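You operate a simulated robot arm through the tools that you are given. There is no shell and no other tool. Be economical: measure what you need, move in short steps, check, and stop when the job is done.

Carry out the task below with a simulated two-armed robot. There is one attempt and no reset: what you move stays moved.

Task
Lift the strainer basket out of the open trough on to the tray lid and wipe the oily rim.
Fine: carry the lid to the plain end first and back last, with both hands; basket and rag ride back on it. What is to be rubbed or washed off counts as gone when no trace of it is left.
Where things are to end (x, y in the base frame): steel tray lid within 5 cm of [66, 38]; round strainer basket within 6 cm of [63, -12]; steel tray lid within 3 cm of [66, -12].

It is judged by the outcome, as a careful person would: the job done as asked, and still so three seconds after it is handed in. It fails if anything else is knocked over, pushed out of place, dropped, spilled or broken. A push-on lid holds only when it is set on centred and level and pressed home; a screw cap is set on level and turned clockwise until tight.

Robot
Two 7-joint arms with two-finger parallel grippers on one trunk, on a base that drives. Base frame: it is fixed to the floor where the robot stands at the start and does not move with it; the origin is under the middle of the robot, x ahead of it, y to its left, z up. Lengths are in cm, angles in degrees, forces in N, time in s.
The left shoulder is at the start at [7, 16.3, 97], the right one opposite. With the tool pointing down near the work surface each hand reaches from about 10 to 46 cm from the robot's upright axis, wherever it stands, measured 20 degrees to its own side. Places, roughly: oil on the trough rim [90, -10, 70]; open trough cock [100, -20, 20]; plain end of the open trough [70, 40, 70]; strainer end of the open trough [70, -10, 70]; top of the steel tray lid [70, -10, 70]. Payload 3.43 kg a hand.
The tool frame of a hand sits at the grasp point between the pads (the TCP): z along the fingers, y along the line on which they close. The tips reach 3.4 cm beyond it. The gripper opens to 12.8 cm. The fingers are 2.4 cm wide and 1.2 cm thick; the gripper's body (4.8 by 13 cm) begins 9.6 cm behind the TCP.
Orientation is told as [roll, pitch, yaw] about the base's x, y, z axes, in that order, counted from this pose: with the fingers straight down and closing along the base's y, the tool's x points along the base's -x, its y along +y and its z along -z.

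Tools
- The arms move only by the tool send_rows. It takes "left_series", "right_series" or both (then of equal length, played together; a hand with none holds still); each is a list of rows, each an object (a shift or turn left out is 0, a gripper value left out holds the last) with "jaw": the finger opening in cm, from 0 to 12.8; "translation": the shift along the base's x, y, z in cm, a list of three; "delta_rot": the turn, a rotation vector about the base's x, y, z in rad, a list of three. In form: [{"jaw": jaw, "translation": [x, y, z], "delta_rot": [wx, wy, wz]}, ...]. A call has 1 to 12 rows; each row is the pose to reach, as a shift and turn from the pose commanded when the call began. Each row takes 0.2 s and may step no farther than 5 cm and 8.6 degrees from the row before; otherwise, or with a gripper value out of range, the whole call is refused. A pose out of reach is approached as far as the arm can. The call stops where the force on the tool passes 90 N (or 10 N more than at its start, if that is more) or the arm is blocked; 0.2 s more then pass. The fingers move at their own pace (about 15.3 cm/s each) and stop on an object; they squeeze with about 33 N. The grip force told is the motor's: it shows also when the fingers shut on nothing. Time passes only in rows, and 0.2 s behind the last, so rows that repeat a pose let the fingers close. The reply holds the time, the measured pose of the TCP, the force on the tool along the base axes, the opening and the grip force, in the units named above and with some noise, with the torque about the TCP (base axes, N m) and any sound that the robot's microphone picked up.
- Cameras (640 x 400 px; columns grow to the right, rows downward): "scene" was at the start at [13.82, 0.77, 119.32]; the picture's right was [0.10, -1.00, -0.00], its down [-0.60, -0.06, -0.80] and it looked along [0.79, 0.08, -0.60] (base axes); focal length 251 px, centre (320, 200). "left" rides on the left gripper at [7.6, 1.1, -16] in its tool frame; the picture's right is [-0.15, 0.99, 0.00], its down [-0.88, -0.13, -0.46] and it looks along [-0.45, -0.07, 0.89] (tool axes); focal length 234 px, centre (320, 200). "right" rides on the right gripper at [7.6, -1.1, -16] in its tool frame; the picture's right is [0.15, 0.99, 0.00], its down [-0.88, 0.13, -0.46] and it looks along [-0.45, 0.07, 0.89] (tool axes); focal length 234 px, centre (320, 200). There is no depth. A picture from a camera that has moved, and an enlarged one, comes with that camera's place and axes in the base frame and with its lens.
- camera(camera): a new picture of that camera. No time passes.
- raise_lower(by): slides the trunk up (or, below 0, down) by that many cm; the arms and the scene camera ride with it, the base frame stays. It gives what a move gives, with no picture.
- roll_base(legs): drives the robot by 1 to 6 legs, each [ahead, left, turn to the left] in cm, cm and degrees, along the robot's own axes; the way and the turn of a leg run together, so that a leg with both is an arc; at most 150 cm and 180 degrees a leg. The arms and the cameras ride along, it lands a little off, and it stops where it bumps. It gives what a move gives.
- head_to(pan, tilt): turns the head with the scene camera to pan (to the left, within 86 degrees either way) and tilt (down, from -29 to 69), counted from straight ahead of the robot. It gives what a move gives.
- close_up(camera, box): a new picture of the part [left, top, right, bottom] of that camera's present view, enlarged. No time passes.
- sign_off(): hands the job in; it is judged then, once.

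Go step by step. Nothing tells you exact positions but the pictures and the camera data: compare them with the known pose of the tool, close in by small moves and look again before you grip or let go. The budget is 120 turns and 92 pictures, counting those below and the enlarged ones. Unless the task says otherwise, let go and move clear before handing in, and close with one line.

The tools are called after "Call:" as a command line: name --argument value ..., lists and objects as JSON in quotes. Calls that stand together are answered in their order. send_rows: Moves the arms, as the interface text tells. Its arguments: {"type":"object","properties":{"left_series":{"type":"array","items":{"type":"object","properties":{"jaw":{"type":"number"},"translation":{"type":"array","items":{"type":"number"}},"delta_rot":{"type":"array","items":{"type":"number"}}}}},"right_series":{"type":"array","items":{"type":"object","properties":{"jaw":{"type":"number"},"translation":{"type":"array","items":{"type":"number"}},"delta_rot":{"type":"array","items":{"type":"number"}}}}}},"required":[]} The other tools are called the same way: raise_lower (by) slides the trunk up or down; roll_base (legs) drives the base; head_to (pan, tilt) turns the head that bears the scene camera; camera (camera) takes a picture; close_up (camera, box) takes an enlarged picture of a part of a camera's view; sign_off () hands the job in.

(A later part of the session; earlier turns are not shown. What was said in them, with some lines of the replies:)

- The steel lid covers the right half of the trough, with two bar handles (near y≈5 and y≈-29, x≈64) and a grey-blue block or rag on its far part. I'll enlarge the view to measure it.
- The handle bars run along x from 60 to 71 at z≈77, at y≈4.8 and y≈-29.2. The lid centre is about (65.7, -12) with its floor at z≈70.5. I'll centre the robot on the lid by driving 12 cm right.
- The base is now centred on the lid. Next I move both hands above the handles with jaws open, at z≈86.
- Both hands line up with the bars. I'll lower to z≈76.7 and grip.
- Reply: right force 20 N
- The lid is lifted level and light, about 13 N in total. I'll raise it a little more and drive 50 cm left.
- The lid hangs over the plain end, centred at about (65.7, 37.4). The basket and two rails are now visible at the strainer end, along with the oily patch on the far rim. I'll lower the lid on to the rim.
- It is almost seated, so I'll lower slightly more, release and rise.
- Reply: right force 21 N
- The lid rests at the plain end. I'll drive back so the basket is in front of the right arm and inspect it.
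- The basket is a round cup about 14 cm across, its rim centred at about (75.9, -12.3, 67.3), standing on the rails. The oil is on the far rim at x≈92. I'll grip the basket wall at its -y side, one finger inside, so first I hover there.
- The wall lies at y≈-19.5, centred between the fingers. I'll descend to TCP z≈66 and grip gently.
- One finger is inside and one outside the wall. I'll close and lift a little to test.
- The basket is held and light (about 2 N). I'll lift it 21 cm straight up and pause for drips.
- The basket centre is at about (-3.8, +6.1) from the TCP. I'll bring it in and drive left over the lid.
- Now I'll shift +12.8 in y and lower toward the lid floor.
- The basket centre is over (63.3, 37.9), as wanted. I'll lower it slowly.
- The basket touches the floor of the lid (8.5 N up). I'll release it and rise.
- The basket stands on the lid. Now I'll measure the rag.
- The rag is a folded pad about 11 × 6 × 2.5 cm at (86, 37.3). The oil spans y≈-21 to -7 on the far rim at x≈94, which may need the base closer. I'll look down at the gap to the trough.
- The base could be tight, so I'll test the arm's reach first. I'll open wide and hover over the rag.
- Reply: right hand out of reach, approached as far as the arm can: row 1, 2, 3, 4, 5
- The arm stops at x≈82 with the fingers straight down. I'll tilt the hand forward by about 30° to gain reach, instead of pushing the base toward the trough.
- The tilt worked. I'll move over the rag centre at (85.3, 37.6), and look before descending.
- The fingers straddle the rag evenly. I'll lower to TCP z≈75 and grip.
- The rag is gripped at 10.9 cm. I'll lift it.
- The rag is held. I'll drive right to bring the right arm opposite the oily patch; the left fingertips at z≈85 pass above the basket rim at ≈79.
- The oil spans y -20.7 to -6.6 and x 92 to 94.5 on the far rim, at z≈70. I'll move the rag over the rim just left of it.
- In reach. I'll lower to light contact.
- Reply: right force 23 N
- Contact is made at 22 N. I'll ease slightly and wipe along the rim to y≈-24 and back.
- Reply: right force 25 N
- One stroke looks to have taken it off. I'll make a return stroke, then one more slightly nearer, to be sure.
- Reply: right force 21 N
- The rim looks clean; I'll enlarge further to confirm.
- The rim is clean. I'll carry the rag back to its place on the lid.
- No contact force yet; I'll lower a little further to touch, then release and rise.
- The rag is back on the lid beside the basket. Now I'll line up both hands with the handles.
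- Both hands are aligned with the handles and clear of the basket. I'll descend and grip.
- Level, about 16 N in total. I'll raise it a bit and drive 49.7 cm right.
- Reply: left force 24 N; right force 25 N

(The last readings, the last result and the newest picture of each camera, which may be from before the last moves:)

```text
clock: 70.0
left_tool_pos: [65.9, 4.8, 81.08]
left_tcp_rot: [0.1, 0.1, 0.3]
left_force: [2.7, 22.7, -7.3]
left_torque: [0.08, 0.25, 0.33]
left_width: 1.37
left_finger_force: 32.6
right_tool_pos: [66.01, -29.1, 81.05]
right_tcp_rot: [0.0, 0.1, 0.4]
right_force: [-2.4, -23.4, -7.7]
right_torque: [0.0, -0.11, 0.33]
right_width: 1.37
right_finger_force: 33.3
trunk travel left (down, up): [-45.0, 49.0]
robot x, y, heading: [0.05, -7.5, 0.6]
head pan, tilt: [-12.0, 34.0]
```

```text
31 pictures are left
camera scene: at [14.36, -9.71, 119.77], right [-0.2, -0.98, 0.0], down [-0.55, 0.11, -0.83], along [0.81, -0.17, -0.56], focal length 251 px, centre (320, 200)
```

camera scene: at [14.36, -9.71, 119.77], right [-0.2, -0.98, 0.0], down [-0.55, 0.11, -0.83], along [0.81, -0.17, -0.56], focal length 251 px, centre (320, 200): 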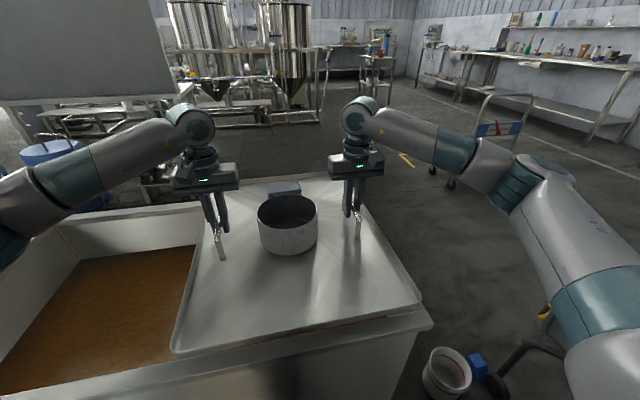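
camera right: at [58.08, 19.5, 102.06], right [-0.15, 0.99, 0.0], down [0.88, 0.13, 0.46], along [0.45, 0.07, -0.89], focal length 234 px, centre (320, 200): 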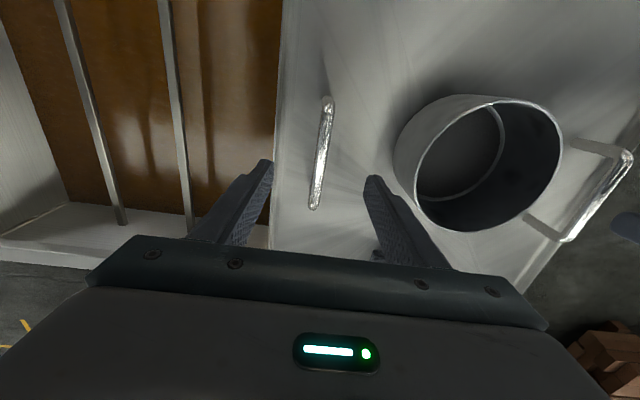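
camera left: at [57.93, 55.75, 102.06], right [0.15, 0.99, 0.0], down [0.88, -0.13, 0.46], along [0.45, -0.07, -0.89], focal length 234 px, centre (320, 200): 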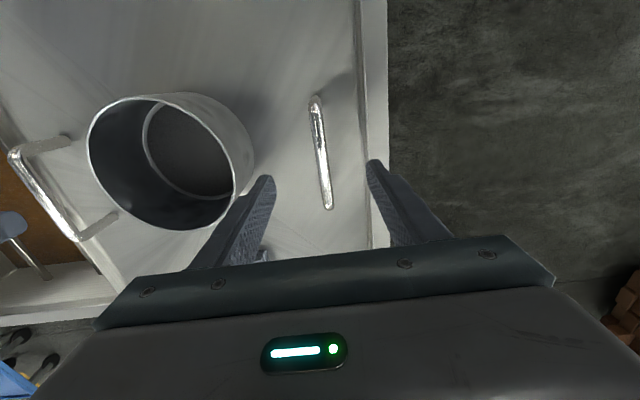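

The lid is over its original place, centred at about (65.9, -12.1). I'll lower it gently.

Call:
send_rows --left_series '[{"translation": [0, 0.2, -1.5]}, {"translation": [0, 0.2, -3]}, {"translation": [0, 0.2, -4]}, {"translation": [0, 0.2, -4.5]}, {"translation": [0, 0.2, -4.5]}]' --right_series '[{"translation": [0, -0.1, -1.5]}, {"translation": [0, -0.1, -3]}, {"translation": [0, -0.1, -4]}, {"translation": [0, -0.1, -4.5]}, {"translation": [0, -0.1, -4.5]}]'

Call:
camera --camera "scene"

```text
clock: 71.2
left_tool_pos: [65.8, 4.95, 76.82]
left_tcp_rot: [-0.2, -0.1, 0.3]
left_force: [5.7, -28.4, 0.6]
left_torque: [-0.08, 0.83, 0.42]
left_width: 1.37
left_finger_force: 33.2
right_tool_pos: [65.9, -29.01, 76.56]
right_tcp_rot: [0.2, 0.0, 0.5]
right_force: [-0.1, 28.9, 4.6]
right_torque: [0.0, 0.95, 0.26]
right_width: 1.35
right_finger_force: 33.1
trunk travel left (down, up): [-45.0, 49.0]
robot x, y, heading: [0.49, -7.33, 0.6]
head pan, tilt: [-12.0, 34.0]
```

```text
30 pictures are left
camera scene: at [14.24, -9.61, 119.82], right [-0.2, -0.98, 0.0], down [-0.55, 0.11, -0.83], along [0.81, -0.17, -0.56], focal length 251 px, centre (320, 200)
```

scene: 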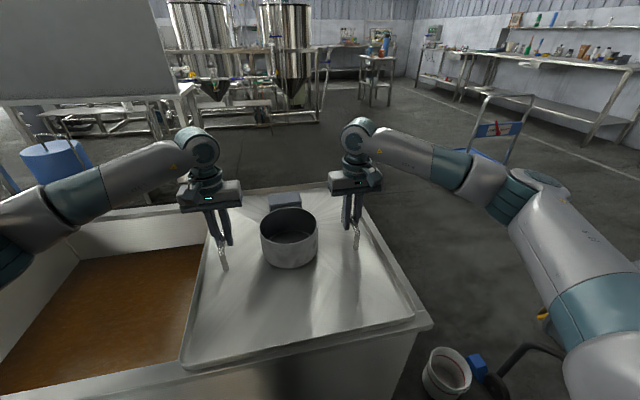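

Call:
send_rows --left_series '[{"translation": [0, -0.1, -0.2]}, {"translation": [0, -0.1, -0.3]}, {"translation": [0, -0.1, -0.3]}]' --right_series '[{"translation": [0, 0.1, 0]}, {"translation": [0, 0.1, 0]}, {"translation": [0, 0.1, 0]}]'

Call:
send_rows --left_series '[{"jaw": 6}, {"jaw": 6}, {"jaw": 6}, {"translation": [0, 0, 4]}, {"translation": [0, 0, 8]}, {"translation": [0, 0, 12]}, {"translation": [0, 0, 16]}]' --right_series '[{"jaw": 6}, {"jaw": 6}, {"jaw": 6}, {"translation": [0, 0, 4]}, {"translation": [0, 0, 8]}, {"translation": [0, 0, 12]}, {"translation": [0, 0, 16]}]'

Call:
camera --camera "scene"

Call:
camera --camera "right"

```text
clock: 72.0
left_tool_pos: [65.75, 4.93, 76.75]
left_tcp_rot: [0.0, -0.2, 0.3]
left_force: [-4.2, -25.4, 25.1]
left_torque: [-0.09, -0.08, 0.33]
left_width: 1.4
left_finger_force: 33.0
right_tool_pos: [65.92, -29.02, 76.65]
right_tcp_rot: [0.0, -0.1, 0.4]
right_force: [10.3, 26.1, -2.6]
right_torque: [-0.06, -0.2, 0.15]
right_width: 1.37
right_finger_force: 33.3
trunk travel left (down, up): [-45.0, 49.0]
robot x, y, heading: [0.45, -8.08, 0.3]
head pan, tilt: [-12.0, 34.0]
```

```text
clock: 73.5
left_tool_pos: [65.65, 4.76, 92.52]
left_tcp_rot: [0.0, 0.0, 0.4]
left_force: [-1.2, 0.5, 0.3]
left_torque: [0.01, -0.02, -0.02]
left_width: 6.0
left_finger_force: 0.1
right_tool_pos: [65.76, -29.18, 92.89]
right_tcp_rot: [-0.1, 0.1, 0.4]
right_force: [0.2, 0.2, -0.8]
right_torque: [0.01, -0.02, 0.0]
right_width: 5.99
right_finger_force: 0.0
trunk travel left (down, up): [-45.0, 49.0]
robot x, y, heading: [0.14, -7.8, 0.4]
head pan, tilt: [-12.0, 34.0]
```

```text
29 pictures are left
camera scene: at [14.08, -9.61, 119.8], right [-0.2, -0.98, 0.0], down [-0.55, 0.11, -0.83], along [0.81, -0.17, -0.56], focal length 251 px, centre (320, 200)
```

scene: 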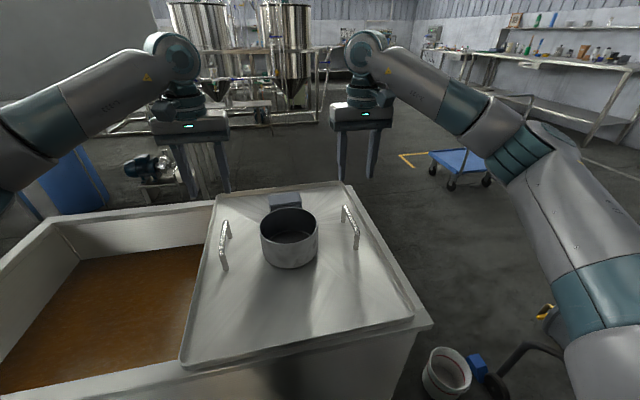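

```text
28 pictures are left
camera right: at [58.32, -30.39, 108.78], right [-0.15, 0.99, 0.0], down [0.88, 0.14, 0.46], along [0.45, 0.07, -0.89], focal length 234 px, centre (320, 200)
```

right: 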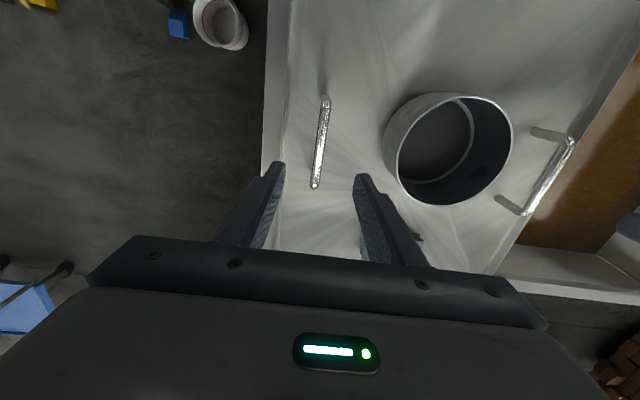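

The lid is back and seated at about (65.9, -12.1), with the basket at about (63.2, -12) and the rag on it. The rim is clean and the hands are clear.

Call:
sign_off

```text
The job is handed in.
```

I've handed the job in. The far rim is wiped clean with no trace of oil left. The lid is back on the strainer end at about (65.9, -12.1), with the basket on it at about (63.2, -12) and the rag beside it. The lid was at about (65.9, 37.8) on the plain end in between.
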